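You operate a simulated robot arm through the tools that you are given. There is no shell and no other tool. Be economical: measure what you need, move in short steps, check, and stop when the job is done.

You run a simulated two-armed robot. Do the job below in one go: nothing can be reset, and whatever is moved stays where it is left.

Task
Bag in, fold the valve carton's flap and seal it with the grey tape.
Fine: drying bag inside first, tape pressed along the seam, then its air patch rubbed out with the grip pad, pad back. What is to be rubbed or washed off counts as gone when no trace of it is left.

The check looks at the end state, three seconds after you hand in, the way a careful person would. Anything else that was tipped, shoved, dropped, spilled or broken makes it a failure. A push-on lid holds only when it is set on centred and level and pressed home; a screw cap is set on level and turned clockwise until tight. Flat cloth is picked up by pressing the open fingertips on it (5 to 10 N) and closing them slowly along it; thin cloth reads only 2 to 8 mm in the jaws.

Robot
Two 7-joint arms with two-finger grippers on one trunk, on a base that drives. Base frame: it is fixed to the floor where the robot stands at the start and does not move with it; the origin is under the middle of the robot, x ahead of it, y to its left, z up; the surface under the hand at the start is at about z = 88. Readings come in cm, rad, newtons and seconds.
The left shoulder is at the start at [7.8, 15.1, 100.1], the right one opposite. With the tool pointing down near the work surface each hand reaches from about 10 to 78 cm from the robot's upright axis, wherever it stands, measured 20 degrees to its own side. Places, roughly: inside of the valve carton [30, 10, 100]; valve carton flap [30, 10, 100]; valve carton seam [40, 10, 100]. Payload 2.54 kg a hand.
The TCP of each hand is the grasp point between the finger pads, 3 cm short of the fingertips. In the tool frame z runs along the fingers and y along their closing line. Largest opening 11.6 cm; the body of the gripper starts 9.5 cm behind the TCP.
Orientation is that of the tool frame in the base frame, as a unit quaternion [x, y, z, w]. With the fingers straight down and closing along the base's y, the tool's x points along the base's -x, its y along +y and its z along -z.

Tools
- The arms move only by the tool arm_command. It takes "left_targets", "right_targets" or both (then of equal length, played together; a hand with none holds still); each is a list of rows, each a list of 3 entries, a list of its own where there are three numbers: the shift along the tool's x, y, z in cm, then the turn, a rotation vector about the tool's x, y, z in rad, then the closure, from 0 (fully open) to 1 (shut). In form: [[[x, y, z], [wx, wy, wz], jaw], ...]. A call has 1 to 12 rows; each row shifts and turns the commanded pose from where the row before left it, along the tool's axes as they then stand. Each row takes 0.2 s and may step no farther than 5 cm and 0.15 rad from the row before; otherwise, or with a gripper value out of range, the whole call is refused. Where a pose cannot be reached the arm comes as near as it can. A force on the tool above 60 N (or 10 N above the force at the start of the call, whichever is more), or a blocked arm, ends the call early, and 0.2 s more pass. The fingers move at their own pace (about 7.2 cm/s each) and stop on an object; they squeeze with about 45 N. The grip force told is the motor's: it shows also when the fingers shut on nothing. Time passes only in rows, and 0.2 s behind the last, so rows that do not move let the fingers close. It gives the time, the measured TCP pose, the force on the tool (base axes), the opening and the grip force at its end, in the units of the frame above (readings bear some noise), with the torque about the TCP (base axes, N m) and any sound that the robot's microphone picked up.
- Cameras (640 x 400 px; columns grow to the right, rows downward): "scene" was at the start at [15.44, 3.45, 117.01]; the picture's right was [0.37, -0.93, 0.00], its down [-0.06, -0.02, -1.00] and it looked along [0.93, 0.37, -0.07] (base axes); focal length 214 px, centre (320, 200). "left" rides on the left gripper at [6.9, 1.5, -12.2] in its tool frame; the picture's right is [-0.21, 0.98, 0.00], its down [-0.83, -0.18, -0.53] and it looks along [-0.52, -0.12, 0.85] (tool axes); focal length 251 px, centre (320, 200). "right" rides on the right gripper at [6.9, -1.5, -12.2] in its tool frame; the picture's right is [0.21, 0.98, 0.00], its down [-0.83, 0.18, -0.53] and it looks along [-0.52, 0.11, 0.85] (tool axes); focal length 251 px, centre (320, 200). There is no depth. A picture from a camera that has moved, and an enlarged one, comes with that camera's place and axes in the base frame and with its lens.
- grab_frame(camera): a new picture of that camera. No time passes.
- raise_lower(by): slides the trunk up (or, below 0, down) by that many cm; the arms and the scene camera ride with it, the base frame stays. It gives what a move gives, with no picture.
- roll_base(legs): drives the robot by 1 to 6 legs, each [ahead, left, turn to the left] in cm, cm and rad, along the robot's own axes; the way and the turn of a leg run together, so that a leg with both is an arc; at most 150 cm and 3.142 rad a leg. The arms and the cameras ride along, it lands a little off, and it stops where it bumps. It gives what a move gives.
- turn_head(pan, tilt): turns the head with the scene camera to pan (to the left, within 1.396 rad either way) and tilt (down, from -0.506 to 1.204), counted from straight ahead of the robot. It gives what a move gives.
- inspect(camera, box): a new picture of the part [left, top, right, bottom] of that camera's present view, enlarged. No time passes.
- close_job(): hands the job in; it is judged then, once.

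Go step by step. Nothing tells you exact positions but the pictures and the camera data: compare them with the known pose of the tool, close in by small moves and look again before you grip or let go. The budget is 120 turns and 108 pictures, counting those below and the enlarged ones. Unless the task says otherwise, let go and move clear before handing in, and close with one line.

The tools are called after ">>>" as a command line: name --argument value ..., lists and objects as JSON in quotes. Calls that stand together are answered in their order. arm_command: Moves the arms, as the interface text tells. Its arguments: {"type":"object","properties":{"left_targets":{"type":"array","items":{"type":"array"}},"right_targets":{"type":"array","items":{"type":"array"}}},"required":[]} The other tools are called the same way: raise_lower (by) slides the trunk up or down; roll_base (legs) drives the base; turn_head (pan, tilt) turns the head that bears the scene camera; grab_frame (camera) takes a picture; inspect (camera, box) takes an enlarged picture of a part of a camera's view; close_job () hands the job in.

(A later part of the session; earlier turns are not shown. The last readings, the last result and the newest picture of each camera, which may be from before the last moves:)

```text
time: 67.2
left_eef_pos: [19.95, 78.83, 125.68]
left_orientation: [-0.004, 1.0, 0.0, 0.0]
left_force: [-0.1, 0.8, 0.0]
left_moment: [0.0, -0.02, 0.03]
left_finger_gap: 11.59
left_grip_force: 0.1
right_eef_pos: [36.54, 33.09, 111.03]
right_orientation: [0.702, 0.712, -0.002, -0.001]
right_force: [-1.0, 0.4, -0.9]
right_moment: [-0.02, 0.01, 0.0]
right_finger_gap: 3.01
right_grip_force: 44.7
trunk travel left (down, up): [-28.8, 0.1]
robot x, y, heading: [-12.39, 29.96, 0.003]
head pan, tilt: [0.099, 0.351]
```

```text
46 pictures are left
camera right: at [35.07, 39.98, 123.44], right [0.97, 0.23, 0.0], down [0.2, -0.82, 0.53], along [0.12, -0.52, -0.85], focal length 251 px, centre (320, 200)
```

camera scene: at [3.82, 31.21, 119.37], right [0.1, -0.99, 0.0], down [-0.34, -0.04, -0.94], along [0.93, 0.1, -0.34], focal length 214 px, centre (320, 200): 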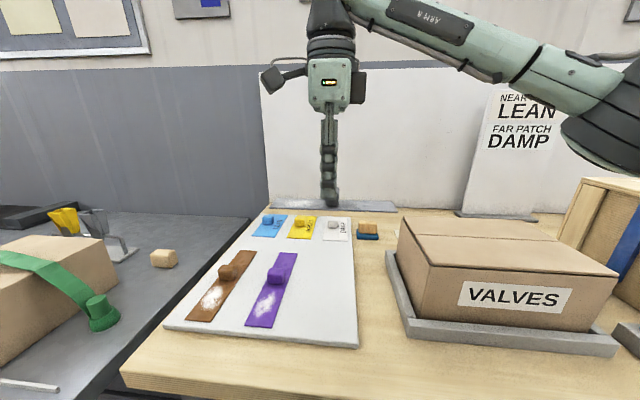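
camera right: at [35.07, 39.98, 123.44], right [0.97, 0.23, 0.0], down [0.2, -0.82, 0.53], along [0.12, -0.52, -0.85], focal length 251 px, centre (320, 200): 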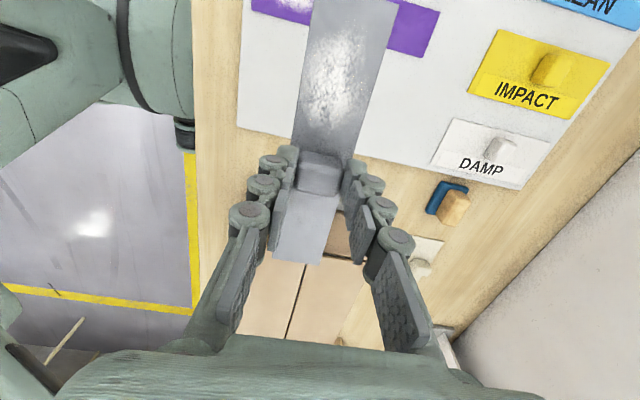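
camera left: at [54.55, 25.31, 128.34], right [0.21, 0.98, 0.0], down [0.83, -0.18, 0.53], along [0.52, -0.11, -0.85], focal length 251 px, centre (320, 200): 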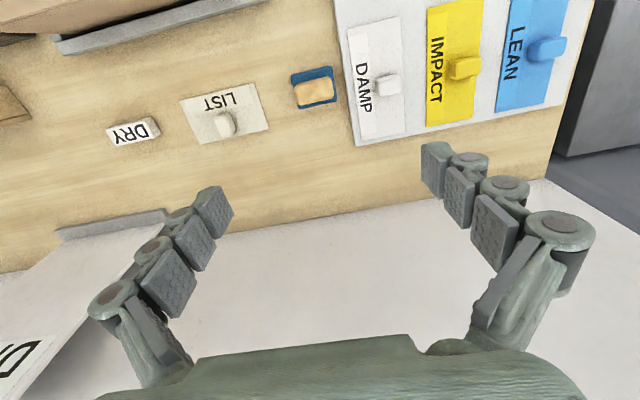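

The tape is square with the seam and its patch is at the +y end. I'll drive back right and bring it over the seam.

>>> roll_base --legs '[[0, -14, 0]]'

>>> arm_command --right_targets '[[[-3.2, 0.6, 0], [0, 0, 0], 1], [[-3.2, 0.6, 0], [0, 0, 0], 1], [[-3.2, 0.6, 0], [0, 0, 0], 1], [[-3.2, 0.6, 0], [0, 0, 0], 1], [[0, 0, 0], [0, 0, 0], 1]]'

>>> grab_frame --camera "right"

>>> grab_frame --camera "scene"

```text
time: 69.2
left_eef_pos: [20.06, 64.66, 125.55]
left_orientation: [-0.002, 1.0, 0.001, 0.0]
left_force: [-0.1, -1.0, 0.3]
left_moment: [0.0, -0.04, -0.01]
left_finger_gap: 11.6
left_grip_force: 0.0
right_eef_pos: [36.73, 19.01, 111.08]
right_orientation: [0.701, 0.713, -0.001, 0.001]
right_force: [-0.3, -0.2, 0.8]
right_moment: [-0.01, 0.0, 0.02]
right_finger_gap: 3.02
right_grip_force: 45.4
trunk travel left (down, up): [-28.8, 0.1]
robot x, y, heading: [-12.5, 15.91, 0.003]
head pan, tilt: [0.099, 0.351]
```

```text
time: 70.4
left_eef_pos: [20.06, 64.76, 125.51]
left_orientation: [-0.002, 1.0, 0.001, 0.0]
left_force: [0.0, 0.8, 0.1]
left_moment: [-0.03, 0.0, 0.02]
left_finger_gap: 11.59
left_grip_force: 0.0
right_eef_pos: [39.35, 6.21, 111.11]
right_orientation: [0.7, 0.714, -0.002, -0.001]
right_force: [-1.3, -0.5, 0.9]
right_moment: [0.02, 0.01, -0.02]
right_finger_gap: 3.02
right_grip_force: 44.7
trunk travel left (down, up): [-28.8, 0.1]
robot x, y, heading: [-12.13, 16.12, 0.003]
head pan, tilt: [0.099, 0.351]
```

```text
45 pictures are left
camera right: at [37.78, 13.22, 123.47], right [0.97, 0.23, 0.0], down [0.2, -0.82, 0.53], along [0.12, -0.52, -0.84], focal length 251 px, centre (320, 200)
```

right: 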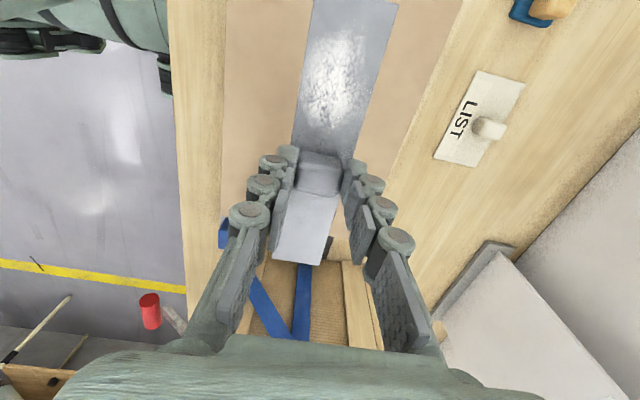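

```text
44 pictures are left
camera scene: at [3.9, 17.14, 119.36], right [0.1, -0.99, 0.0], down [-0.34, -0.04, -0.94], along [0.93, 0.1, -0.34], focal length 214 px, centre (320, 200)
```

scene: 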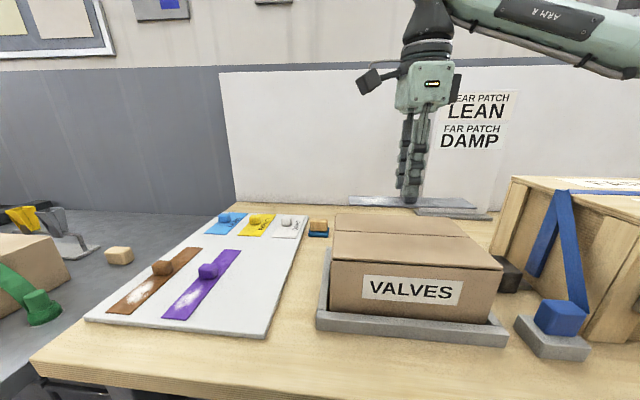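

Aligned. I'll lower onto the seam in fine steps until contact.

>>> arm_command --right_targets '[[[0, -0.35, 2], [0, 0, 0], 1], [[0, 0, 2], [0, 0, 0], 1], [[0, 0, 1.5], [0, 0, 0], 1], [[0, 0, 0], [0, 0, 0], 1]]'

>>> inspect --camera "scene" --box '[310, 180, 510, 305]'

>>> grab_frame --camera "right"

```text
time: 71.4
left_eef_pos: [20.03, 64.63, 125.6]
left_orientation: [-0.003, 1.0, 0.0, 0.0]
left_force: [0.3, -0.6, -0.2]
left_moment: [0.02, 0.01, 0.02]
left_finger_gap: 11.6
left_grip_force: 0.1
right_eef_pos: [38.97, 6.31, 105.65]
right_orientation: [0.701, 0.713, -0.002, -0.001]
right_force: [-0.2, 0.2, 0.6]
right_moment: [-0.01, 0.0, -0.02]
right_finger_gap: 3.02
right_grip_force: 45.2
trunk travel left (down, up): [-28.8, 0.1]
robot x, y, heading: [-12.19, 15.83, 0.006]
head pan, tilt: [0.099, 0.351]
```

```text
3.20 times, centred on (410, 242) of scene
camera zoom: at [3.89, 17.11, 119.37], right [0.1, -0.99, 0.0], down [-0.34, -0.04, -0.94], along [0.93, 0.1, -0.34], focal length 686 px, centre (32, 64)
```

zoom: 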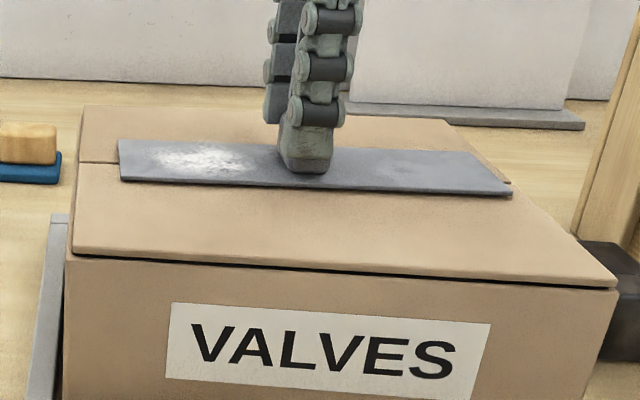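

```text
42 pictures are left
camera right: at [37.37, 13.2, 117.98], right [0.97, 0.23, 0.0], down [0.2, -0.82, 0.53], along [0.12, -0.52, -0.85], focal length 251 px, centre (320, 200)
```

right: 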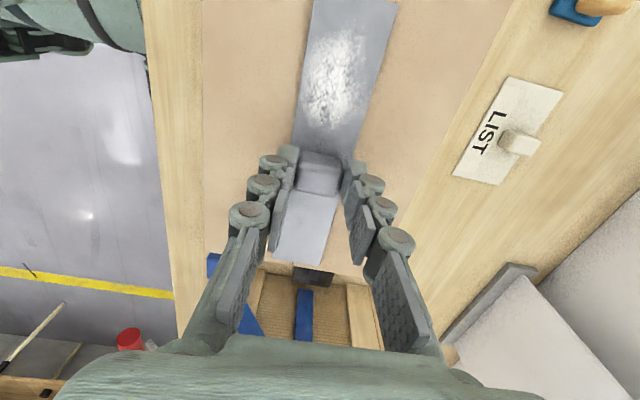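

The tape is about 0.5 cm above the seam and well centred. I'll nudge +0.2 cm and press.

>>> arm_command --right_targets '[[[0, 0.25, 0.4], [0, 0, 0], 1], [[0, 0, 0.4], [0, 0, 0], 1], [[0, 0, 0.3], [0, 0, 0], 1], [[0, 0, 0], [0, 0, 0], 1]]'

>>> inspect --camera "scene" --box '[310, 180, 510, 305]'

```text
time: 72.4
left_eef_pos: [19.74, 64.71, 125.69]
left_orientation: [-0.003, 1.0, 0.001, 0.002]
left_force: [-0.8, 0.2, 1.0]
left_moment: [-0.03, 0.02, 0.01]
left_finger_gap: 11.61
left_grip_force: 0.0
right_eef_pos: [38.99, 6.25, 104.79]
right_orientation: [0.701, 0.713, 0.001, 0.001]
right_force: [0.1, 0.6, 34.1]
right_moment: [-0.07, 0.02, 0.0]
right_finger_gap: 2.99
right_grip_force: 44.7
trunk travel left (down, up): [-28.8, 0.1]
robot x, y, heading: [-11.99, 15.99, 0.006]
head pan, tilt: [0.099, 0.351]
```

```text
3.20 times, centred on (410, 242) of scene
camera zoom: at [3.64, 17.16, 119.43], right [0.1, -0.99, 0.0], down [-0.34, -0.04, -0.94], along [0.93, 0.1, -0.34], focal length 686 px, centre (32, 64)
```

zoom: 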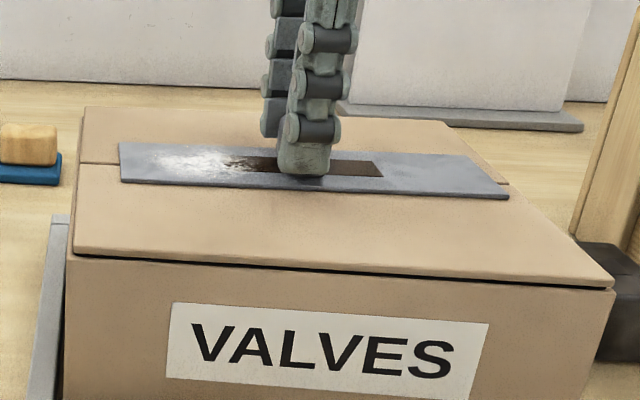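

Pressing marks a darkened, stuck area around the grip. I'll release, lift and look.

>>> arm_command --right_targets '[[[0, 0, -0.3], [0, 0, 0], 0.8], [[0, 0, 0], [0, 0, 0], 0.6], [[0, 0, 0], [0, 0, 0], 0.5], [[0, 0, 0], [0, 0, 0], 0.5], [[0, 0, -3], [0, 0, 0], 0.5], [[0, 0, -4], [0, 0, 0], 0.5], [[0, 0, -4], [0, 0, 0], 0.5]]'

>>> inspect --camera "scene" --box '[310, 180, 510, 305]'

>>> grab_frame --camera "right"

```text
time: 74.0
left_eef_pos: [20.03, 64.85, 125.69]
left_orientation: [-0.003, 1.0, 0.001, 0.001]
left_force: [-1.2, 0.1, 0.3]
left_moment: [-0.01, -0.05, -0.02]
left_finger_gap: 11.6
left_grip_force: 0.2
right_eef_pos: [39.08, 6.52, 116.02]
right_orientation: [0.701, 0.713, -0.001, 0.0]
right_force: [0.3, 1.0, 0.3]
right_moment: [0.03, 0.0, 0.03]
right_finger_gap: 5.79
right_grip_force: 0.0
trunk travel left (down, up): [-28.8, 0.1]
robot x, y, heading: [-12.04, 16.08, 0.004]
head pan, tilt: [0.099, 0.351]
```

```text
3.20 times, centred on (410, 242) of scene
camera zoom: at [3.83, 17.14, 119.37], right [0.1, -0.99, 0.0], down [-0.34, -0.04, -0.94], along [0.93, 0.1, -0.34], focal length 686 px, centre (32, 64)
```

zoom: 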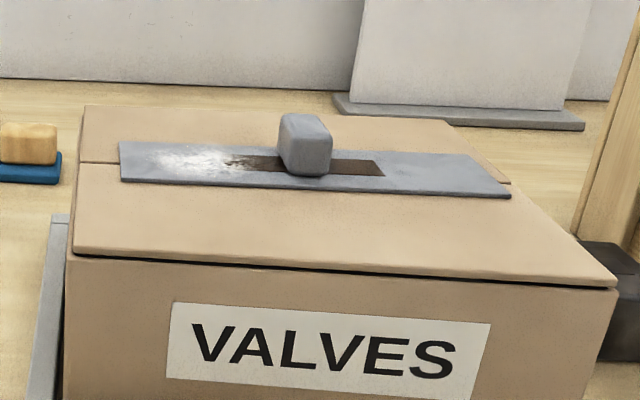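

```text
39 pictures are left
camera right: at [37.54, 13.33, 128.23], right [0.97, 0.23, 0.0], down [0.2, -0.82, 0.54], along [0.12, -0.52, -0.84], focal length 251 px, centre (320, 200)
```

right: 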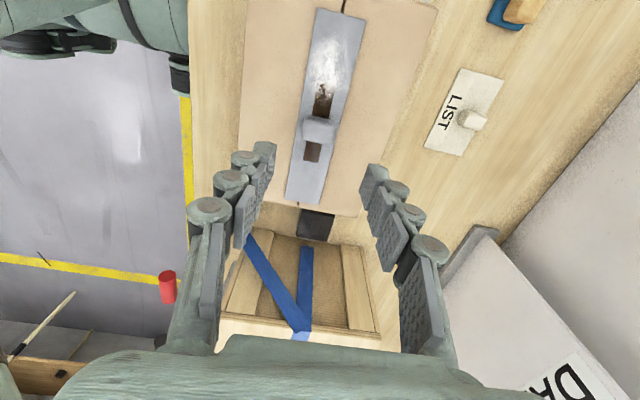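

The tape sits centred on the seam. Next I'll close the fingers and press the rest of it by fingertip, starting with the -y half.

>>> arm_command --right_targets '[[[-3.5, 0.1, 3], [0, 0, 0], 1], [[0, 0, 4], [0, 0, 0], 1], [[0, 0, 4], [0, 0, 0], 1], [[0, 0, 1], [0, 0, 0], 1], [[0, 0, 0.4], [0, 0, 0], 1], [[0, 0, 0], [0, 0, 0], 1]]'

>>> inspect --camera "scene" --box '[310, 180, 510, 305]'

```text
time: 75.4
left_eef_pos: [19.88, 64.77, 125.68]
left_orientation: [-0.002, 1.0, 0.001, 0.001]
left_force: [0.7, 0.4, 0.0]
left_moment: [0.01, -0.01, 0.0]
left_finger_gap: 11.6
left_grip_force: 0.1
right_eef_pos: [39.2, 2.83, 103.5]
right_orientation: [0.701, 0.713, 0.001, 0.001]
right_force: [1.8, -0.6, 20.2]
right_moment: [0.0, -0.07, 0.03]
right_finger_gap: 0.61
right_grip_force: 28.4
trunk travel left (down, up): [-28.8, 0.1]
robot x, y, heading: [-12.54, 16.09, 0.002]
head pan, tilt: [0.099, 0.351]
```

```text
3.20 times, centred on (410, 242) of scene
camera zoom: at [3.77, 17.13, 119.42], right [0.1, -0.99, 0.0], down [-0.34, -0.04, -0.94], along [0.93, 0.1, -0.34], focal length 686 px, centre (32, 64)
```

zoom: 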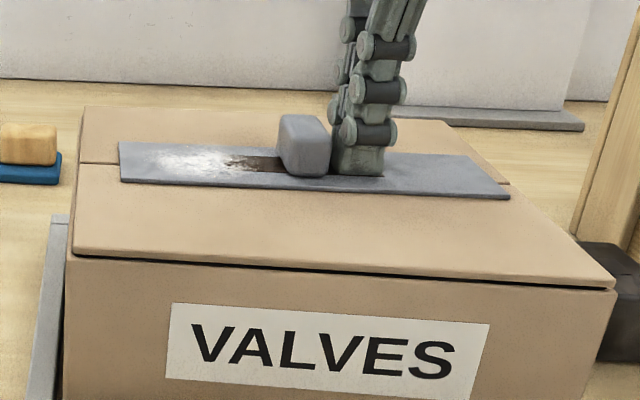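

Contact gives 20 N at z=103.5. I'll press at successive spots toward the -y end.

>>> arm_command --right_targets '[[[0, 0, -1], [0, 0, 0], 1], [[-1.8, 0, 0], [0, 0, 0], 1], [[0, 0, 1], [0, 0, 0], 1], [[0, 0, 0], [0, 0, 0], 1], [[0, 0, -1], [0, 0, 0], 1], [[-1.8, 0, 0], [0, 0, 0], 1], [[0, 0, 1], [0, 0, 0], 1], [[0, 0, 0], [0, 0, 0], 1], [[0, 0, -1], [0, 0, 0], 1], [[-1.6, 0, 0], [0, 0, 0], 1], [[0, 0, 1], [0, 0, 0], 1], [[0, 0, 0], [0, 0, 0], 1]]'

>>> arm_command --right_targets '[[[0, 0, -4], [0, 0, 0], 1], [[0, 0, -4], [0, 0, 0], 1]]'

>>> inspect --camera "scene" --box '[310, 180, 510, 305]'

```text
time: 78.0
left_eef_pos: [19.96, 64.72, 125.7]
left_orientation: [-0.003, 1.0, 0.0, 0.0]
left_force: [0.3, 0.3, -0.6]
left_moment: [-0.01, 0.0, -0.05]
left_finger_gap: 11.58
left_grip_force: 0.0
right_eef_pos: [39.43, -2.49, 103.73]
right_orientation: [0.702, 0.713, 0.001, 0.001]
right_force: [3.0, -3.9, 18.6]
right_moment: [-0.04, -0.12, -0.01]
right_finger_gap: 0.59
right_grip_force: 28.4
trunk travel left (down, up): [-28.8, 0.1]
robot x, y, heading: [-12.33, 15.85, 0.006]
head pan, tilt: [0.099, 0.351]
```

```text
time: 78.6
left_eef_pos: [20.1, 64.82, 125.52]
left_orientation: [-0.002, 1.0, 0.001, 0.002]
left_force: [-0.3, 0.3, 0.4]
left_moment: [0.0, 0.0, 0.01]
left_finger_gap: 11.6
left_grip_force: 0.0
right_eef_pos: [39.43, -2.52, 111.49]
right_orientation: [0.701, 0.713, -0.001, 0.0]
right_force: [-0.2, 0.0, 0.4]
right_moment: [0.01, 0.02, 0.02]
right_finger_gap: 0.0
right_grip_force: 29.0
trunk travel left (down, up): [-28.8, 0.1]
robot x, y, heading: [-12.43, 16.18, 0.003]
head pan, tilt: [0.099, 0.351]
```

```text
3.20 times, centred on (410, 242) of scene
camera zoom: at [3.86, 17.13, 119.36], right [0.1, -0.99, 0.0], down [-0.34, -0.04, -0.94], along [0.93, 0.1, -0.34], focal length 686 px, centre (32, 64)
```

zoom: 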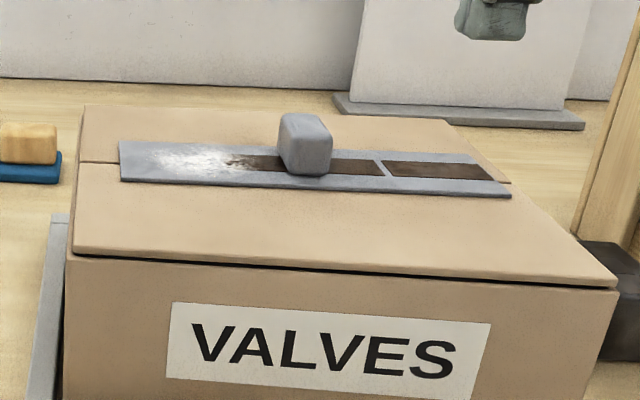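

The -y side is pressed (dark strip). Now the +y half in the same way.

>>> arm_command --right_targets '[[[4, -0.1, 0], [0, 0, 0], 1], [[4, -0.1, 0], [0, 0, 0], 1], [[4.1, -0.1, 0], [0, 0, 0], 1], [[0, 0, 4], [0, 0, 0], 1], [[0, 0, 3.2], [0, 0, 0], 1], [[0, 0, 0.9], [0, 0, 0], 1], [[0, 0, 0], [0, 0, 0], 1]]'

>>> arm_command --right_targets '[[[0, 0, -1], [0, 0, 0], 1], [[1.8, 0, 0], [0, 0, 0], 1], [[0, 0, 1], [0, 0, 0], 1], [[0, 0, 0], [0, 0, 0], 1], [[0, 0, -1], [0, 0, 0], 1], [[1.8, 0, 0], [0, 0, 0], 1], [[0, 0, 1], [0, 0, 0], 1], [[0, 0, 0], [0, 0, 0], 1], [[0, 0, -1], [0, 0, 0], 1], [[1.6, 0, 0], [0, 0, 0], 1], [[0, 0, 1], [0, 0, 0], 1], [[0, 0, 0], [0, 0, 0], 1]]'

>>> arm_command --right_targets '[[[0, 0, -4], [0, 0, 0], 1], [[0, 0, -4], [0, 0, 0], 1], [[0, 0, -4], [0, 0, 0], 1]]'

>>> inspect --camera "scene" --box '[310, 180, 510, 305]'

>>> grab_frame --camera "right"

```text
time: 80.2
left_eef_pos: [19.88, 64.71, 125.72]
left_orientation: [-0.003, 1.0, 0.001, 0.001]
left_force: [-0.4, 0.5, 0.6]
left_moment: [-0.03, -0.03, -0.02]
left_finger_gap: 11.61
left_grip_force: 0.0
right_eef_pos: [38.89, 9.77, 103.7]
right_orientation: [0.701, 0.713, 0.002, 0.0]
right_force: [5.8, -0.7, 23.0]
right_moment: [-0.01, -0.12, 0.05]
right_finger_gap: 0.62
right_grip_force: 28.8
trunk travel left (down, up): [-28.8, 0.1]
robot x, y, heading: [-12.6, 16.22, 0.005]
head pan, tilt: [0.099, 0.351]
```

```text
time: 82.8
left_eef_pos: [19.85, 64.8, 125.69]
left_orientation: [-0.003, 1.0, 0.0, 0.001]
left_force: [-0.5, -0.1, 0.7]
left_moment: [0.01, 0.01, -0.03]
left_finger_gap: 11.58
left_grip_force: 0.1
right_eef_pos: [38.82, 14.91, 103.63]
right_orientation: [0.701, 0.713, 0.003, 0.001]
right_force: [6.9, 3.1, 28.1]
right_moment: [0.05, -0.21, 0.12]
right_finger_gap: 0.61
right_grip_force: 28.7
trunk travel left (down, up): [-28.8, 0.1]
robot x, y, heading: [-12.59, 15.82, 0.008]
head pan, tilt: [0.099, 0.351]
```

```text
time: 83.6
left_eef_pos: [19.91, 64.74, 125.59]
left_orientation: [-0.003, 1.0, 0.0, 0.001]
left_force: [-1.2, -0.6, 0.2]
left_moment: [0.0, -0.03, -0.02]
left_finger_gap: 11.59
left_grip_force: 0.1
right_eef_pos: [38.72, 14.89, 115.36]
right_orientation: [0.7, 0.714, -0.001, 0.0]
right_force: [0.3, 0.0, -0.1]
right_moment: [-0.01, -0.05, -0.01]
right_finger_gap: 0.0
right_grip_force: 28.6
trunk travel left (down, up): [-28.8, 0.1]
robot x, y, heading: [-12.24, 15.98, 0.001]
head pan, tilt: [0.099, 0.351]
```

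```text
3.20 times, centred on (410, 242) of scene
camera zoom: at [3.82, 17.12, 119.37], right [0.1, -0.99, 0.0], down [-0.34, -0.04, -0.94], along [0.93, 0.1, -0.34], focal length 686 px, centre (32, 64)
```

zoom: 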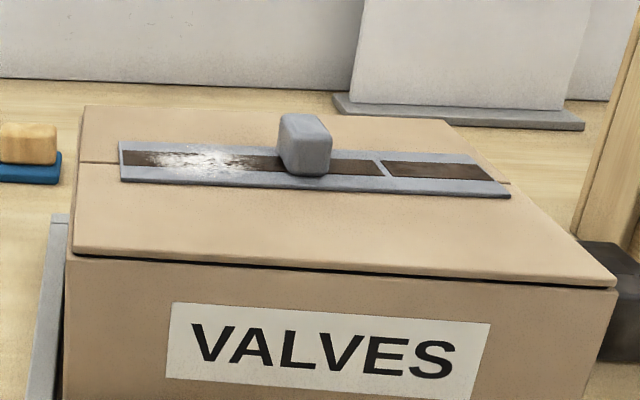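

```text
35 pictures are left
camera right: at [37.21, 21.72, 127.61], right [0.97, 0.23, 0.0], down [0.2, -0.82, 0.54], along [0.12, -0.52, -0.84], focal length 251 px, centre (320, 200)
```

right: 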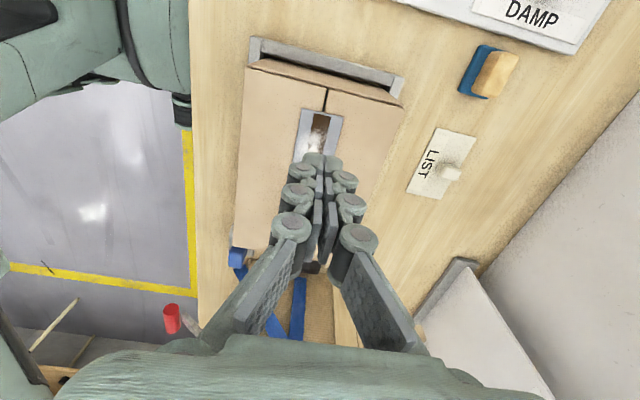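

Nearly the full length is pressed; a thin gap remains near y≈1–2 and at both ends. I'll press those spots too.

>>> arm_command --right_targets '[[[0.8, 0.3, 4], [0, 0, 0], 1], [[0, 0, 4], [0, 0, 0], 1], [[0, 0, 3.2], [0, 0, 0], 1], [[0, 0, 0.8], [0, 0, 0], 1], [[0, 0, 0], [0, 0, 0], 1], [[0, 0, -5], [0, 0, 0], 1], [[-4.7, 0, 0], [0, 0, 0], 1], [[-4.7, 0, 0], [0, 0, 0], 1], [[-4.6, 0, 0], [0, 0, 0], 1], [[0, 0, 4.2], [0, 0, 0], 1], [[0, 0, 0.8], [0, 0, 0], 1], [[0, 0, 0], [0, 0, 0], 1]]'

>>> arm_command --right_targets '[[[0, 0, -1], [0, 0, 0], 1], [[-1, 0, 0], [0, 0, 0], 1], [[0, 0, 1], [0, 0, 0], 1], [[0, 0, 0], [0, 0, 0], 1], [[0, 0, -1], [0, 0, 0], 1], [[-4, 0, 0], [0, 0, 0], 1], [[0, 0, 1], [0, 0, 0], 1], [[0, 0, 0], [0, 0, 0], 1], [[0, 0, -4], [0, 0, 0], 1], [[0, 0, -4], [0, 0, 0], 1], [[0, 0, -3], [0, 0, 0], 1]]'

>>> inspect --camera "scene" --box '[310, 180, 510, 305]'

```text
time: 86.2
left_eef_pos: [20.05, 64.71, 125.64]
left_orientation: [-0.002, 1.0, 0.001, 0.001]
left_force: [0.5, 0.3, -0.1]
left_moment: [-0.01, 0.02, -0.02]
left_finger_gap: 11.63
left_grip_force: 0.1
right_eef_pos: [39.45, 1.49, 103.6]
right_orientation: [0.701, 0.713, 0.002, 0.003]
right_force: [6.5, -5.0, 23.4]
right_moment: [-0.11, -0.19, 0.0]
right_finger_gap: 0.61
right_grip_force: 28.6
trunk travel left (down, up): [-28.8, 0.1]
robot x, y, heading: [-12.1, 16.28, 0.001]
head pan, tilt: [0.099, 0.351]
```

```text
time: 88.6
left_eef_pos: [20.05, 64.75, 125.7]
left_orientation: [-0.003, 1.0, 0.001, 0.001]
left_force: [0.1, 1.2, -0.3]
left_moment: [-0.01, 0.0, 0.0]
left_finger_gap: 11.61
left_grip_force: 0.1
right_eef_pos: [39.37, -3.35, 114.67]
right_orientation: [0.701, 0.713, -0.001, 0.001]
right_force: [-0.9, 0.1, -0.1]
right_moment: [0.0, -0.02, 0.0]
right_finger_gap: 0.04
right_grip_force: 29.3
trunk travel left (down, up): [-28.8, 0.1]
robot x, y, heading: [-12.05, 16.13, 0.002]
head pan, tilt: [0.099, 0.351]
```

```text
3.20 times, centred on (410, 242) of scene
camera zoom: at [3.84, 17.14, 119.37], right [0.1, -0.99, 0.0], down [-0.34, -0.04, -0.94], along [0.93, 0.1, -0.34], focal length 686 px, centre (32, 64)
```

zoom: 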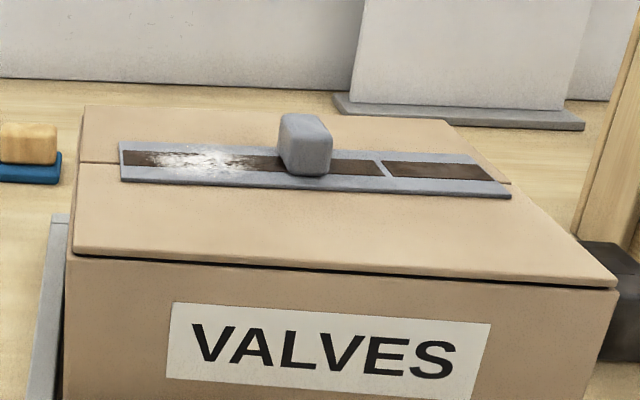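

All segments are pressed; that line is just the segment boundary. Now for the grip pad near (58, 25): I'll shift the base left so the elbow stays clear of the carton.

>>> roll_base --legs '[[0, 24, 0]]'

>>> arm_command --right_targets '[[[0.8, 4, 0], [0, 0, 0], 0.4], [[0.8, 4, 0], [0, 0, 0], 0.4], [[0.8, 4, 1], [0, 0, 0], 0.4], [[0.8, 4, 2], [0, 0, 0], 0.4], [[0.8, 2, 3], [0, 0, 0], 0.4], [[0, 0, 0], [0, 0, 0], 0.4]]'

>>> grab_frame --camera "right"

>>> grab_frame --camera "scene"

```text
time: 91.5
left_eef_pos: [19.82, 88.49, 125.64]
left_orientation: [-0.003, 1.0, 0.001, 0.0]
left_force: [0.4, 0.1, 0.9]
left_moment: [-0.02, 0.0, 0.01]
left_finger_gap: 11.59
left_grip_force: 0.0
right_eef_pos: [39.33, 20.48, 114.69]
right_orientation: [0.701, 0.713, -0.001, 0.0]
right_force: [-0.2, 0.4, 0.1]
right_moment: [-0.04, 0.0, 0.03]
right_finger_gap: 0.0
right_grip_force: 28.2
trunk travel left (down, up): [-28.8, 0.1]
robot x, y, heading: [-12.83, 39.74, 0.008]
head pan, tilt: [0.099, 0.351]
```

```text
time: 92.8
left_eef_pos: [19.7, 88.49, 125.64]
left_orientation: [-0.003, 1.0, 0.001, 0.001]
left_force: [-0.3, 0.0, 0.5]
left_moment: [-0.01, 0.0, 0.03]
left_finger_gap: 11.6
left_grip_force: 0.0
right_eef_pos: [57.24, 25.0, 108.25]
right_orientation: [0.7, 0.714, -0.002, 0.0]
right_force: [-0.8, -0.4, 0.6]
right_moment: [0.01, -0.03, -0.03]
right_finger_gap: 6.94
right_grip_force: 0.0
trunk travel left (down, up): [-28.8, 0.1]
robot x, y, heading: [-12.59, 39.72, 0.01]
head pan, tilt: [0.099, 0.351]
```

```text
33 pictures are left
camera right: at [55.75, 31.84, 120.65], right [0.97, 0.23, 0.0], down [0.2, -0.82, 0.53], along [0.12, -0.52, -0.84], focal length 251 px, centre (320, 200)
```

right: 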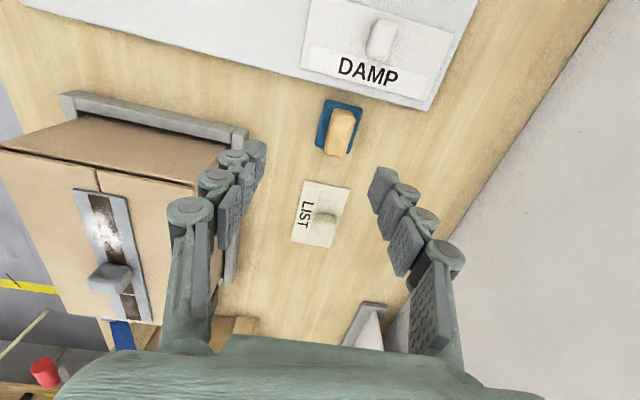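

```text
32 pictures are left
camera scene: at [3.71, 40.87, 119.37], right [0.11, -0.99, 0.0], down [-0.34, -0.04, -0.94], along [0.93, 0.1, -0.34], focal length 214 px, centre (320, 200)
```

scene: 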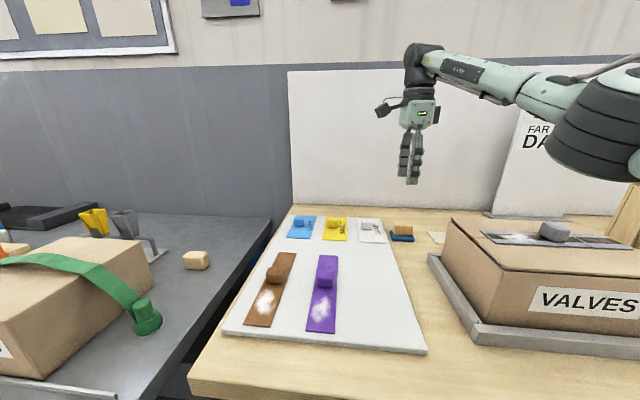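

The pad is at about (59.8, 23.5), aligned with the axes, 4×6 cm. I'll shift the base 10 cm more to keep the elbow off the carton, then align above it.

>>> roll_base --legs '[[0, 10, 0]]'

>>> arm_command --right_targets '[[[-4, 0.9, 1], [0, 0, 0], 0.4], [[-4, 0.9, 2], [0, 0, 0], 0.4], [[-3.4, 0.9, 2], [0, 0, 0], 0.4], [[0, 0, 3], [0, 0, 0], 0.4], [[0, 0, 0], [0, 0, 0], 0.4]]'

>>> grab_frame --camera "right"

>>> grab_frame --camera "scene"

```text
time: 94.7
left_eef_pos: [19.86, 98.43, 125.55]
left_orientation: [-0.002, 1.0, 0.001, 0.001]
left_force: [-0.1, -0.1, 0.7]
left_moment: [0.01, 0.01, -0.01]
left_finger_gap: 11.62
left_grip_force: 0.0
right_eef_pos: [57.21, 34.68, 108.3]
right_orientation: [0.7, 0.714, -0.001, 0.0]
right_force: [-0.3, -0.4, 0.5]
right_moment: [-0.02, 0.05, -0.03]
right_finger_gap: 6.95
right_grip_force: 0.1
trunk travel left (down, up): [-28.8, 0.1]
robot x, y, heading: [-12.91, 49.95, 0.004]
head pan, tilt: [0.099, 0.351]
stopped in leg 1: the robot was blocked; the commanded pose is now the measured one
```

```text
time: 95.9
left_eef_pos: [19.79, 98.4, 125.64]
left_orientation: [-0.002, 1.0, 0.0, 0.0]
left_force: [-0.2, 0.1, -0.5]
left_moment: [0.02, -0.02, 0.01]
left_finger_gap: 11.59
left_grip_force: 0.1
right_eef_pos: [60.14, 23.37, 100.34]
right_orientation: [0.701, 0.713, -0.002, -0.001]
right_force: [0.4, -0.3, -0.3]
right_moment: [-0.04, -0.03, 0.0]
right_finger_gap: 6.95
right_grip_force: 0.1
trunk travel left (down, up): [-28.8, 0.1]
robot x, y, heading: [-12.54, 49.58, 0.003]
head pan, tilt: [0.099, 0.351]
```

```text
31 pictures are left
camera right: at [58.52, 30.14, 112.66], right [0.97, 0.23, 0.0], down [0.2, -0.82, 0.53], along [0.12, -0.52, -0.84], focal length 251 px, centre (320, 200)
```

right: 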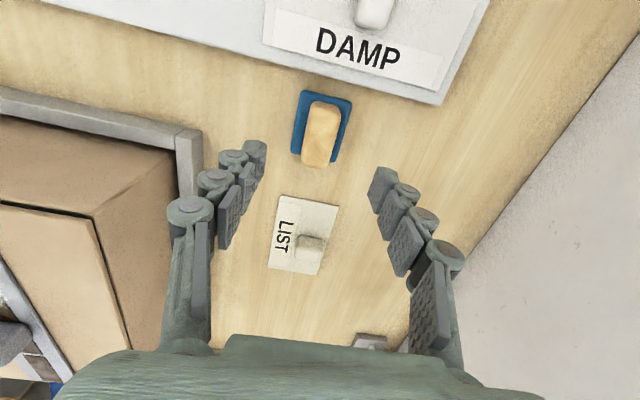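

```text
30 pictures are left
camera scene: at [3.59, 50.76, 119.37], right [0.1, -0.99, 0.0], down [-0.34, -0.04, -0.94], along [0.93, 0.1, -0.34], focal length 214 px, centre (320, 200)
```

scene: 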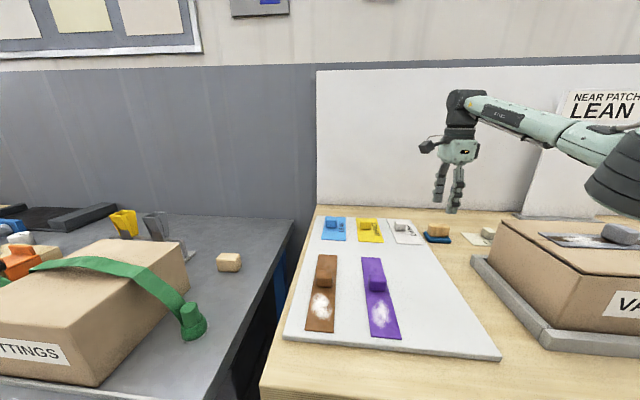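

Pad at (60.05, 23.8), aligned. I'll lower with the fingertips just above the blue pad and close on the wooden grip.

>>> arm_command --right_targets '[[[0.4, -0.1, 2], [0, 0, 0], 0.56], [[0, 0, 2], [0, 0, 0], 0.56], [[0, 0, 2], [0, 0, 0], 0.56], [[0, 0, 0.7], [0, 0, 0], 0.56], [[0, 0, 0], [0, 0, 0], 0.56]]'

>>> grab_frame --camera "right"

>>> inspect --camera "scene" --box '[400, 180, 500, 250]'

```text
time: 97.1
left_eef_pos: [19.88, 98.4, 125.58]
left_orientation: [-0.002, 1.0, 0.001, 0.0]
left_force: [-0.5, -1.2, 0.1]
left_moment: [-0.01, -0.02, 0.0]
left_finger_gap: 11.61
left_grip_force: 0.1
right_eef_pos: [60.1, 23.66, 93.6]
right_orientation: [0.701, 0.713, -0.002, 0.0]
right_force: [0.9, -0.1, -0.3]
right_moment: [0.02, 0.01, 0.01]
right_finger_gap: 5.09
right_grip_force: 0.0
trunk travel left (down, up): [-28.8, 0.1]
robot x, y, heading: [-12.34, 49.48, 0.007]
head pan, tilt: [0.099, 0.351]
```

```text
29 pictures are left
camera right: at [58.46, 30.66, 105.94], right [0.97, 0.23, 0.0], down [0.2, -0.82, 0.53], along [0.12, -0.52, -0.85], focal length 251 px, centre (320, 200)
```

right: 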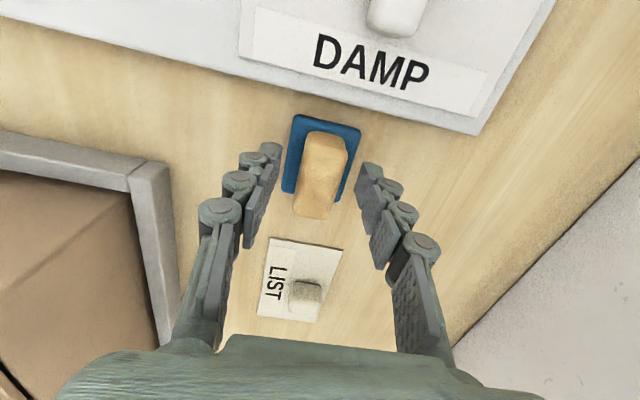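

```text
5.71 times, centred on (450, 215) of scene
camera zoom: at [3.6, 50.75, 119.37], right [0.1, -0.99, 0.0], down [-0.34, -0.04, -0.94], along [0.93, 0.1, -0.34], focal length 1226 px, centre (-423, 114)
```

zoom: 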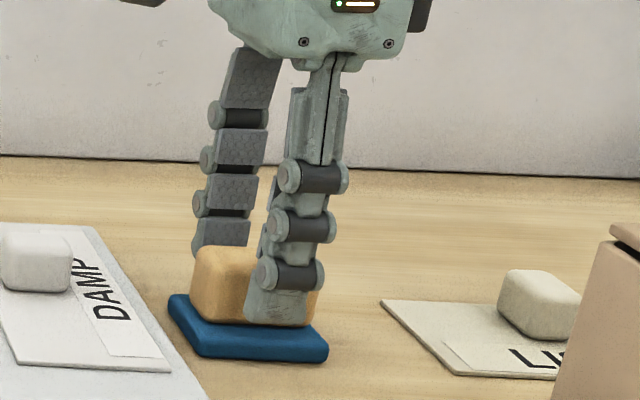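

Good height; I'll shift 0.6 cm along the grip to centre, then close and lift.

>>> arm_command --right_targets '[[[0.6, 0, 0], [0, 0, 0], 0.56], [[0, 0, 0], [0, 0, 0], 0.65], [[0, 0, 0], [0, 0, 0], 0.75], [[0, 0, 0], [0, 0, 0], 0.9], [[0, 0, 0], [0, 0, 0], 1]]'

>>> arm_command --right_targets '[[[0, 0, -2], [0, 0, 0], 1], [[0, 0, -4], [0, 0, 0], 1], [[0, 0, -4], [0, 0, 0], 1], [[0, 0, -4], [0, 0, 0], 1], [[0, 0, -4], [0, 0, 0], 1]]'

>>> grab_frame --camera "right"

```text
time: 98.3
left_eef_pos: [19.85, 98.31, 125.62]
left_orientation: [-0.001, 1.0, 0.001, 0.0]
left_force: [-0.3, -0.6, 0.5]
left_moment: [0.03, -0.01, -0.02]
left_finger_gap: 11.59
left_grip_force: 0.0
right_eef_pos: [59.9, 24.32, 93.51]
right_orientation: [0.701, 0.713, -0.002, 0.0]
right_force: [-0.3, -0.1, -0.6]
right_moment: [0.02, -0.05, 0.02]
right_finger_gap: 2.47
right_grip_force: 44.8
trunk travel left (down, up): [-28.8, 0.1]
robot x, y, heading: [-12.78, 49.55, 0.005]
head pan, tilt: [0.099, 0.351]
```

```text
time: 99.5
left_eef_pos: [19.89, 98.33, 125.45]
left_orientation: [-0.002, 1.0, 0.0, -0.001]
left_force: [-0.2, 0.2, 0.0]
left_moment: [0.01, 0.03, -0.02]
left_finger_gap: 11.59
left_grip_force: 0.1
right_eef_pos: [58.47, 24.33, 109.57]
right_orientation: [0.7, 0.714, -0.002, -0.001]
right_force: [-0.4, -0.6, -0.3]
right_moment: [0.02, 0.02, 0.0]
right_finger_gap: 2.49
right_grip_force: 44.7
right hand out of reach, approached as far as the arm can: row 4, 5
trunk travel left (down, up): [-28.8, 0.1]
robot x, y, heading: [-12.84, 49.45, 0.006]
head pan, tilt: [0.099, 0.351]
```

```text
27 pictures are left
camera right: at [56.84, 31.25, 121.86], right [0.97, 0.23, 0.0], down [0.2, -0.82, 0.54], along [0.12, -0.52, -0.84], focal length 251 px, centre (320, 200)
```

right: 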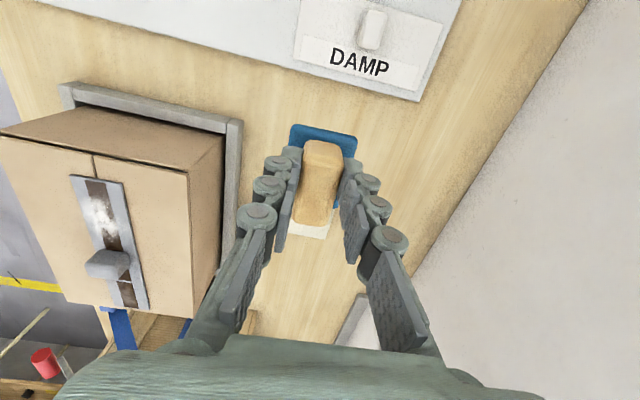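

The pad is held. I'll drive right and bring it over the air patch, which spans about y 8.5–14 on the seam.

>>> roll_base --legs '[[0, -20, 0]]'

>>> arm_command --right_targets '[[[4, 0, 0], [0, 0, 0], 1], [[4.2, 0, 0], [0, 0, 0], 1], [[0, -4, 0], [0, 0, 0], 1], [[0, -4, 0], [0, 0, 0], 1], [[0, -4, 0], [0, 0, 0], 1], [[0, -4, 0], [0, 0, 0], 1], [[0, -3.4, 0], [0, 0, 0], 1], [[0, 0, 0], [0, 0, 0], 1]]'

>>> grab_frame --camera "right"

>>> grab_frame --camera "scene"

```text
time: 102.0
left_eef_pos: [19.72, 78.18, 125.6]
left_orientation: [-0.002, 1.0, 0.0, 0.001]
left_force: [-0.1, 0.2, -0.1]
left_moment: [0.02, 0.01, 0.02]
left_finger_gap: 11.61
left_grip_force: 0.0
right_eef_pos: [58.53, 4.22, 109.63]
right_orientation: [0.699, 0.715, -0.001, 0.0]
right_force: [-0.9, 0.0, -0.9]
right_moment: [0.02, 0.0, 0.01]
right_finger_gap: 2.43
right_grip_force: 45.0
trunk travel left (down, up): [-28.8, 0.1]
robot x, y, heading: [-12.64, 29.03, 0.003]
head pan, tilt: [0.099, 0.351]
```

```text
time: 103.8
left_eef_pos: [19.81, 78.13, 125.58]
left_orientation: [-0.003, 1.0, 0.0, 0.0]
left_force: [0.2, 0.7, -0.5]
left_moment: [-0.03, 0.02, 0.0]
left_finger_gap: 11.58
left_grip_force: 0.1
right_eef_pos: [39.09, 12.23, 109.36]
right_orientation: [0.701, 0.713, -0.002, 0.0]
right_force: [-0.9, 0.2, -1.1]
right_moment: [0.0, -0.02, 0.01]
right_finger_gap: 2.48
right_grip_force: 45.0
trunk travel left (down, up): [-28.8, 0.1]
robot x, y, heading: [-12.59, 29.3, 0.008]
head pan, tilt: [0.099, 0.351]
```

```text
26 pictures are left
camera right: at [37.51, 18.99, 121.71], right [0.97, 0.23, 0.0], down [0.2, -0.82, 0.53], along [0.12, -0.52, -0.84], focal length 251 px, centre (320, 200)
```

right: 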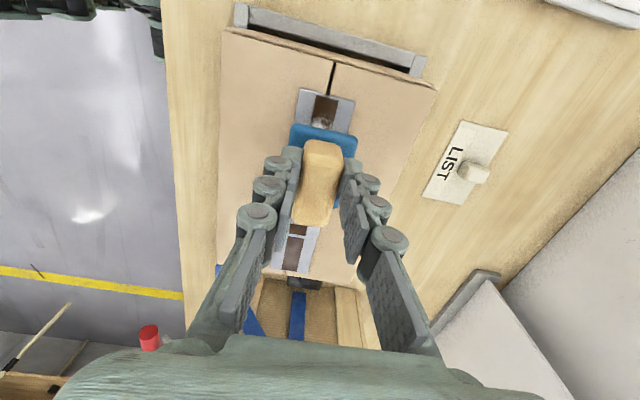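

```text
25 pictures are left
camera scene: at [3.74, 30.51, 119.36], right [0.11, -0.99, 0.0], down [-0.34, -0.04, -0.94], along [0.93, 0.1, -0.34], focal length 214 px, centre (320, 200)
```

scene: 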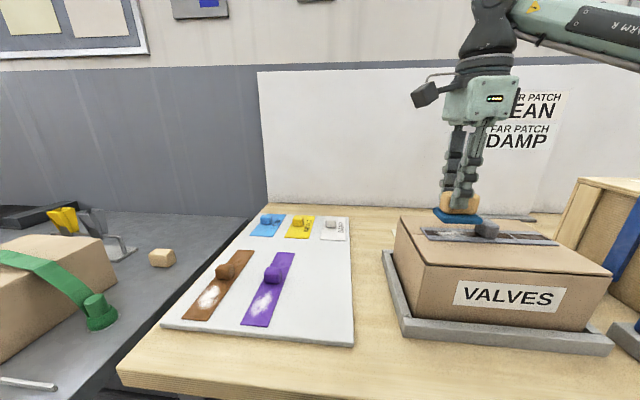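

I'll move slightly outward (+y) and lower until just above the tape, then check the clearance to the tape's grip.

>>> arm_command --right_targets '[[[0.8, 0, 2], [0, 0, 0], 1], [[0, 0, 1.3], [0, 0, 0], 1], [[0, 0, 0], [0, 0, 0], 1]]'

>>> inspect --camera "scene" --box '[390, 180, 580, 300]'

```text
time: 104.6
left_eef_pos: [19.7, 78.24, 125.62]
left_orientation: [-0.003, 1.0, 0.001, 0.001]
left_force: [0.6, 0.3, 0.2]
left_moment: [0.01, -0.02, -0.01]
left_finger_gap: 11.62
left_grip_force: 0.0
right_eef_pos: [39.05, 12.92, 106.56]
right_orientation: [0.701, 0.713, 0.003, 0.001]
right_force: [5.7, -1.7, 25.7]
right_moment: [-0.55, -0.04, 0.08]
right_finger_gap: 2.48
right_grip_force: 45.0
trunk travel left (down, up): [-28.8, 0.1]
robot x, y, heading: [-12.52, 29.62, 0.003]
head pan, tilt: [0.099, 0.351]
```

```text
3.33 times, centred on (485, 240) of scene
camera zoom: at [3.59, 30.55, 119.43], right [0.11, -0.99, 0.0], down [-0.34, -0.04, -0.94], along [0.93, 0.1, -0.34], focal length 715 px, centre (-230, 67)
```

zoom: 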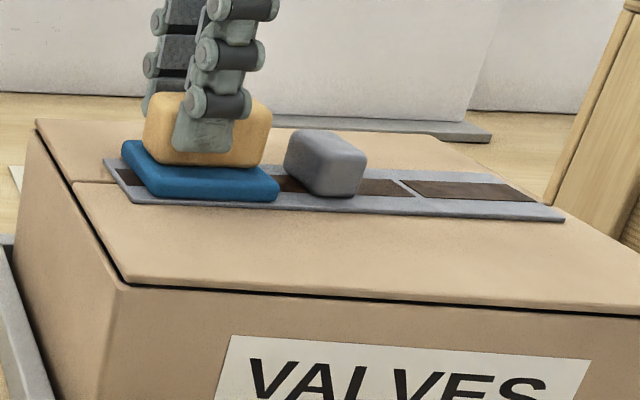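

The pad is already in contact at 26 N, clear of the tape's grip. I'll ease a little and rub back and forth.

>>> arm_command --right_targets '[[[0, 0, -0.1], [0, 0, 0], 1], [[0.8, 0, 0], [0, 0, 0], 1], [[0.8, 0, 0], [0, 0, 0], 1], [[-1, 0, 0], [0, 0, 0], 1], [[-1, 0, 0], [0, 0, 0], 1], [[0, 0.7, 0], [0, 0, 0], 1], [[1, 0, 0], [0, 0, 0], 1], [[1, 0, 0], [0, 0, 0], 1], [[0, -1.4, 0], [0, 0, 0], 1], [[-1, 0, 0], [0, 0, 0], 1], [[-1, 0, 0], [0, 0, 0], 1], [[0, 0.7, 0], [0, 0, 0], 1]]'

>>> arm_command --right_targets '[[[1, 0, 0], [0, 0, 0], 1], [[1, 0, 0], [0, 0, 0], 1], [[-1, 0, 0], [0, 0, 0], 1], [[-1, 0, 0], [0, 0, 0], 1], [[1, 0, 0], [0, 0, 0], 1], [[1, 0, 0], [0, 0, 0], 1], [[-1, 0, 0], [0, 0, 0], 1], [[-1, 0, 0], [0, 0, 0], 1], [[0.5, 0, -3], [0, 0, 0], 1], [[4, 0, -3], [0, 0, 0], 1], [[4, 0, 0], [0, 0, 0], 1]]'

>>> inspect --camera "scene" --box '[390, 180, 580, 300]'

>>> grab_frame --camera "right"

```text
time: 107.2
left_eef_pos: [19.5, 78.16, 125.66]
left_orientation: [-0.002, 1.0, 0.001, 0.002]
left_force: [0.1, 0.1, -0.4]
left_moment: [-0.01, 0.01, -0.01]
left_finger_gap: 11.62
left_grip_force: 0.1
right_eef_pos: [38.66, 12.4, 106.53]
right_orientation: [0.7, 0.714, -0.003, 0.001]
right_force: [-6.6, 0.6, 17.3]
right_moment: [0.1, 0.28, 0.02]
right_finger_gap: 2.44
right_grip_force: 44.8
trunk travel left (down, up): [-28.8, 0.1]
robot x, y, heading: [-12.18, 29.22, 0.011]
head pan, tilt: [0.099, 0.351]
```

```text
time: 109.6
left_eef_pos: [19.82, 78.28, 125.54]
left_orientation: [-0.003, 1.0, 0.002, 0.0]
left_force: [1.3, 1.2, 0.0]
left_moment: [-0.03, -0.01, 0.02]
left_finger_gap: 11.6
left_grip_force: 0.1
right_eef_pos: [38.87, 20.89, 112.14]
right_orientation: [0.699, 0.715, -0.002, 0.0]
right_force: [-0.3, 0.6, -0.6]
right_moment: [0.0, -0.01, 0.03]
right_finger_gap: 2.47
right_grip_force: 45.2
trunk travel left (down, up): [-28.8, 0.1]
robot x, y, heading: [-12.62, 29.01, 0.003]
head pan, tilt: [0.099, 0.351]
```

```text
3.33 times, centred on (485, 240) of scene
camera zoom: at [3.75, 30.55, 119.35], right [0.11, -0.99, 0.0], down [-0.34, -0.04, -0.94], along [0.93, 0.1, -0.34], focal length 715 px, centre (-230, 67)
```

zoom: 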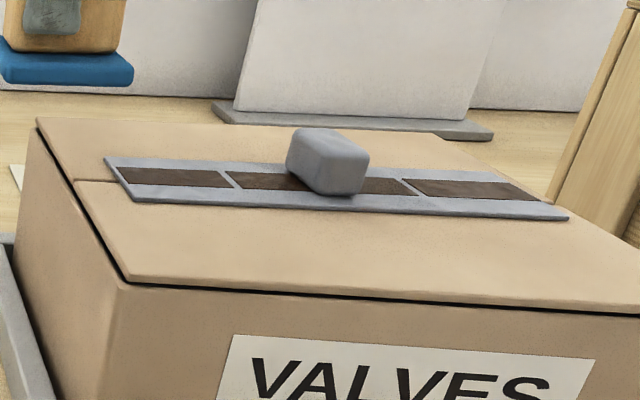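

```text
22 pictures are left
camera right: at [37.32, 27.7, 124.55], right [0.97, 0.23, 0.0], down [0.2, -0.82, 0.54], along [0.12, -0.52, -0.84], focal length 251 px, centre (320, 200)
```

right: 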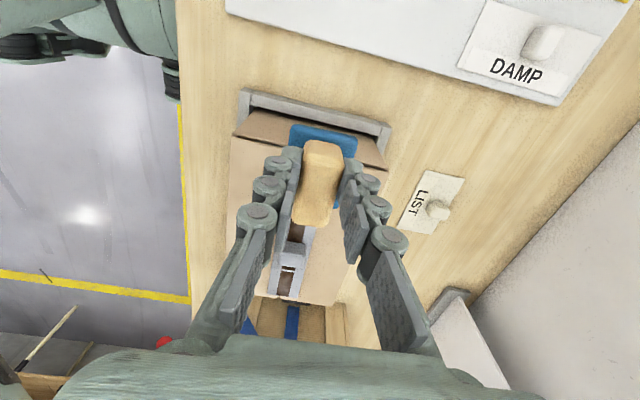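

The white patch appears to be gone. I'll take one close look for traces.

>>> inspect --camera "scene" --box '[415, 215, 510, 250]'

```text
6.74 times, centred on (462, 232) of scene
camera zoom: at [3.75, 30.55, 119.35], right [0.11, -0.99, 0.0], down [-0.34, -0.04, -0.94], along [0.93, 0.1, -0.34], focal length 1445 px, centre (-640, -19)
```

zoom: 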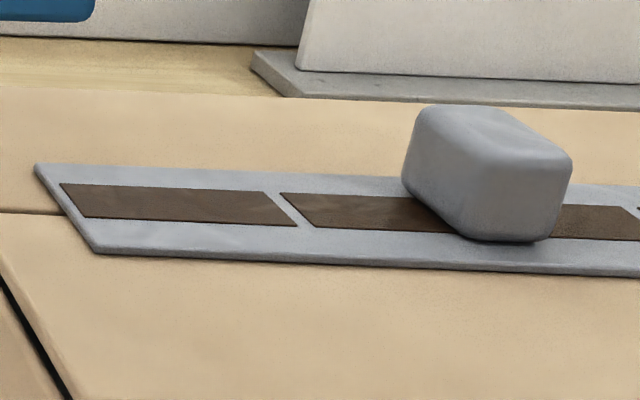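

Clean. Next I'll return the pad to its place (TCP 59.9, 24.3).

>>> roll_base --legs '[[0, 19, 0]]'

>>> arm_command --right_targets '[[[-2.6, 3.5, 1.5], [0, 0, 0], 1], [[-2.6, 3.5, 1.5], [0, 0, 0], 1], [[-2.6, 3.5, 1.5], [0, 0, 0], 1], [[-2.6, 3.5, 1.5], [0, 0, 0], 1], [[-2.6, 3.5, 1.5], [0, 0, 0], 1], [[-1.6, 3.5, 1.5], [0, 0, 0], 1], [[0, 0, 0], [0, 0, 0], 1]]'

```text
time: 112.1
left_eef_pos: [19.74, 97.37, 125.58]
left_orientation: [-0.002, 1.0, 0.002, 0.0]
left_force: [-0.2, 1.0, -0.2]
left_moment: [-0.01, 0.01, 0.02]
left_finger_gap: 11.6
left_grip_force: 0.0
right_eef_pos: [38.62, 39.8, 112.28]
right_orientation: [0.7, 0.714, -0.001, 0.0]
right_force: [0.3, 0.4, -0.7]
right_moment: [0.0, 0.04, -0.01]
right_finger_gap: 2.46
right_grip_force: 45.2
trunk travel left (down, up): [-28.8, 0.1]
robot x, y, heading: [-12.67, 48.65, 0.001]
head pan, tilt: [0.099, 0.351]
```

```text
time: 113.7
left_eef_pos: [19.7, 97.18, 125.65]
left_orientation: [-0.002, 1.0, 0.001, 0.001]
left_force: [0.5, 0.5, -0.1]
left_moment: [-0.01, 0.0, 0.0]
left_finger_gap: 11.6
left_grip_force: 0.0
right_eef_pos: [60.17, 25.72, 103.35]
right_orientation: [0.701, 0.714, -0.001, -0.001]
right_force: [0.2, -0.3, -0.6]
right_moment: [0.02, -0.04, 0.0]
right_finger_gap: 2.46
right_grip_force: 44.4
trunk travel left (down, up): [-28.8, 0.1]
robot x, y, heading: [-12.65, 48.31, 0.007]
head pan, tilt: [0.099, 0.351]
```

Lowering to just above the table at the original spot.

>>> arm_command --right_targets '[[[-1.4, -0.25, 3], [0, 0, 0], 1], [[0, 0, 3], [0, 0, 0], 1], [[0, 0, 2.7], [0, 0, 0], 1], [[0, 0, 0], [0, 0, 0], 1]]'

>>> grab_frame --camera "right"

```text
time: 114.7
left_eef_pos: [19.74, 97.33, 125.55]
left_orientation: [-0.002, 1.0, 0.002, 0.001]
left_force: [0.8, 0.6, 0.3]
left_moment: [-0.01, 0.03, 0.01]
left_finger_gap: 11.61
left_grip_force: 0.0
right_eef_pos: [59.65, 24.16, 94.48]
right_orientation: [0.7, 0.714, -0.001, 0.0]
right_force: [-0.4, -0.1, -0.8]
right_moment: [0.0, 0.0, -0.02]
right_finger_gap: 2.45
right_grip_force: 45.0
trunk travel left (down, up): [-28.8, 0.1]
robot x, y, heading: [-12.52, 48.37, 0.007]
head pan, tilt: [0.099, 0.351]
```

```text
20 pictures are left
camera right: at [58.08, 30.99, 106.82], right [0.97, 0.23, 0.0], down [0.2, -0.82, 0.54], along [0.12, -0.52, -0.84], focal length 251 px, centre (320, 200)
```

right: 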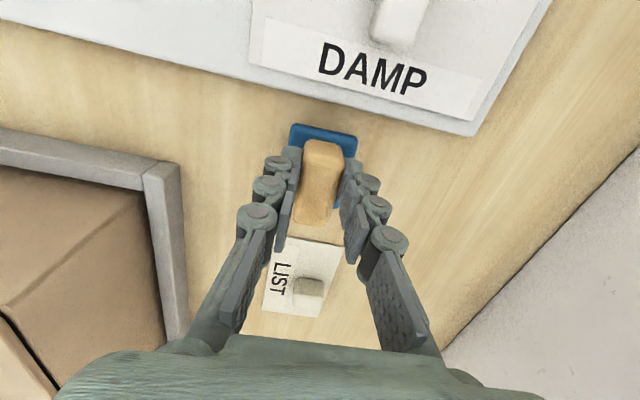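

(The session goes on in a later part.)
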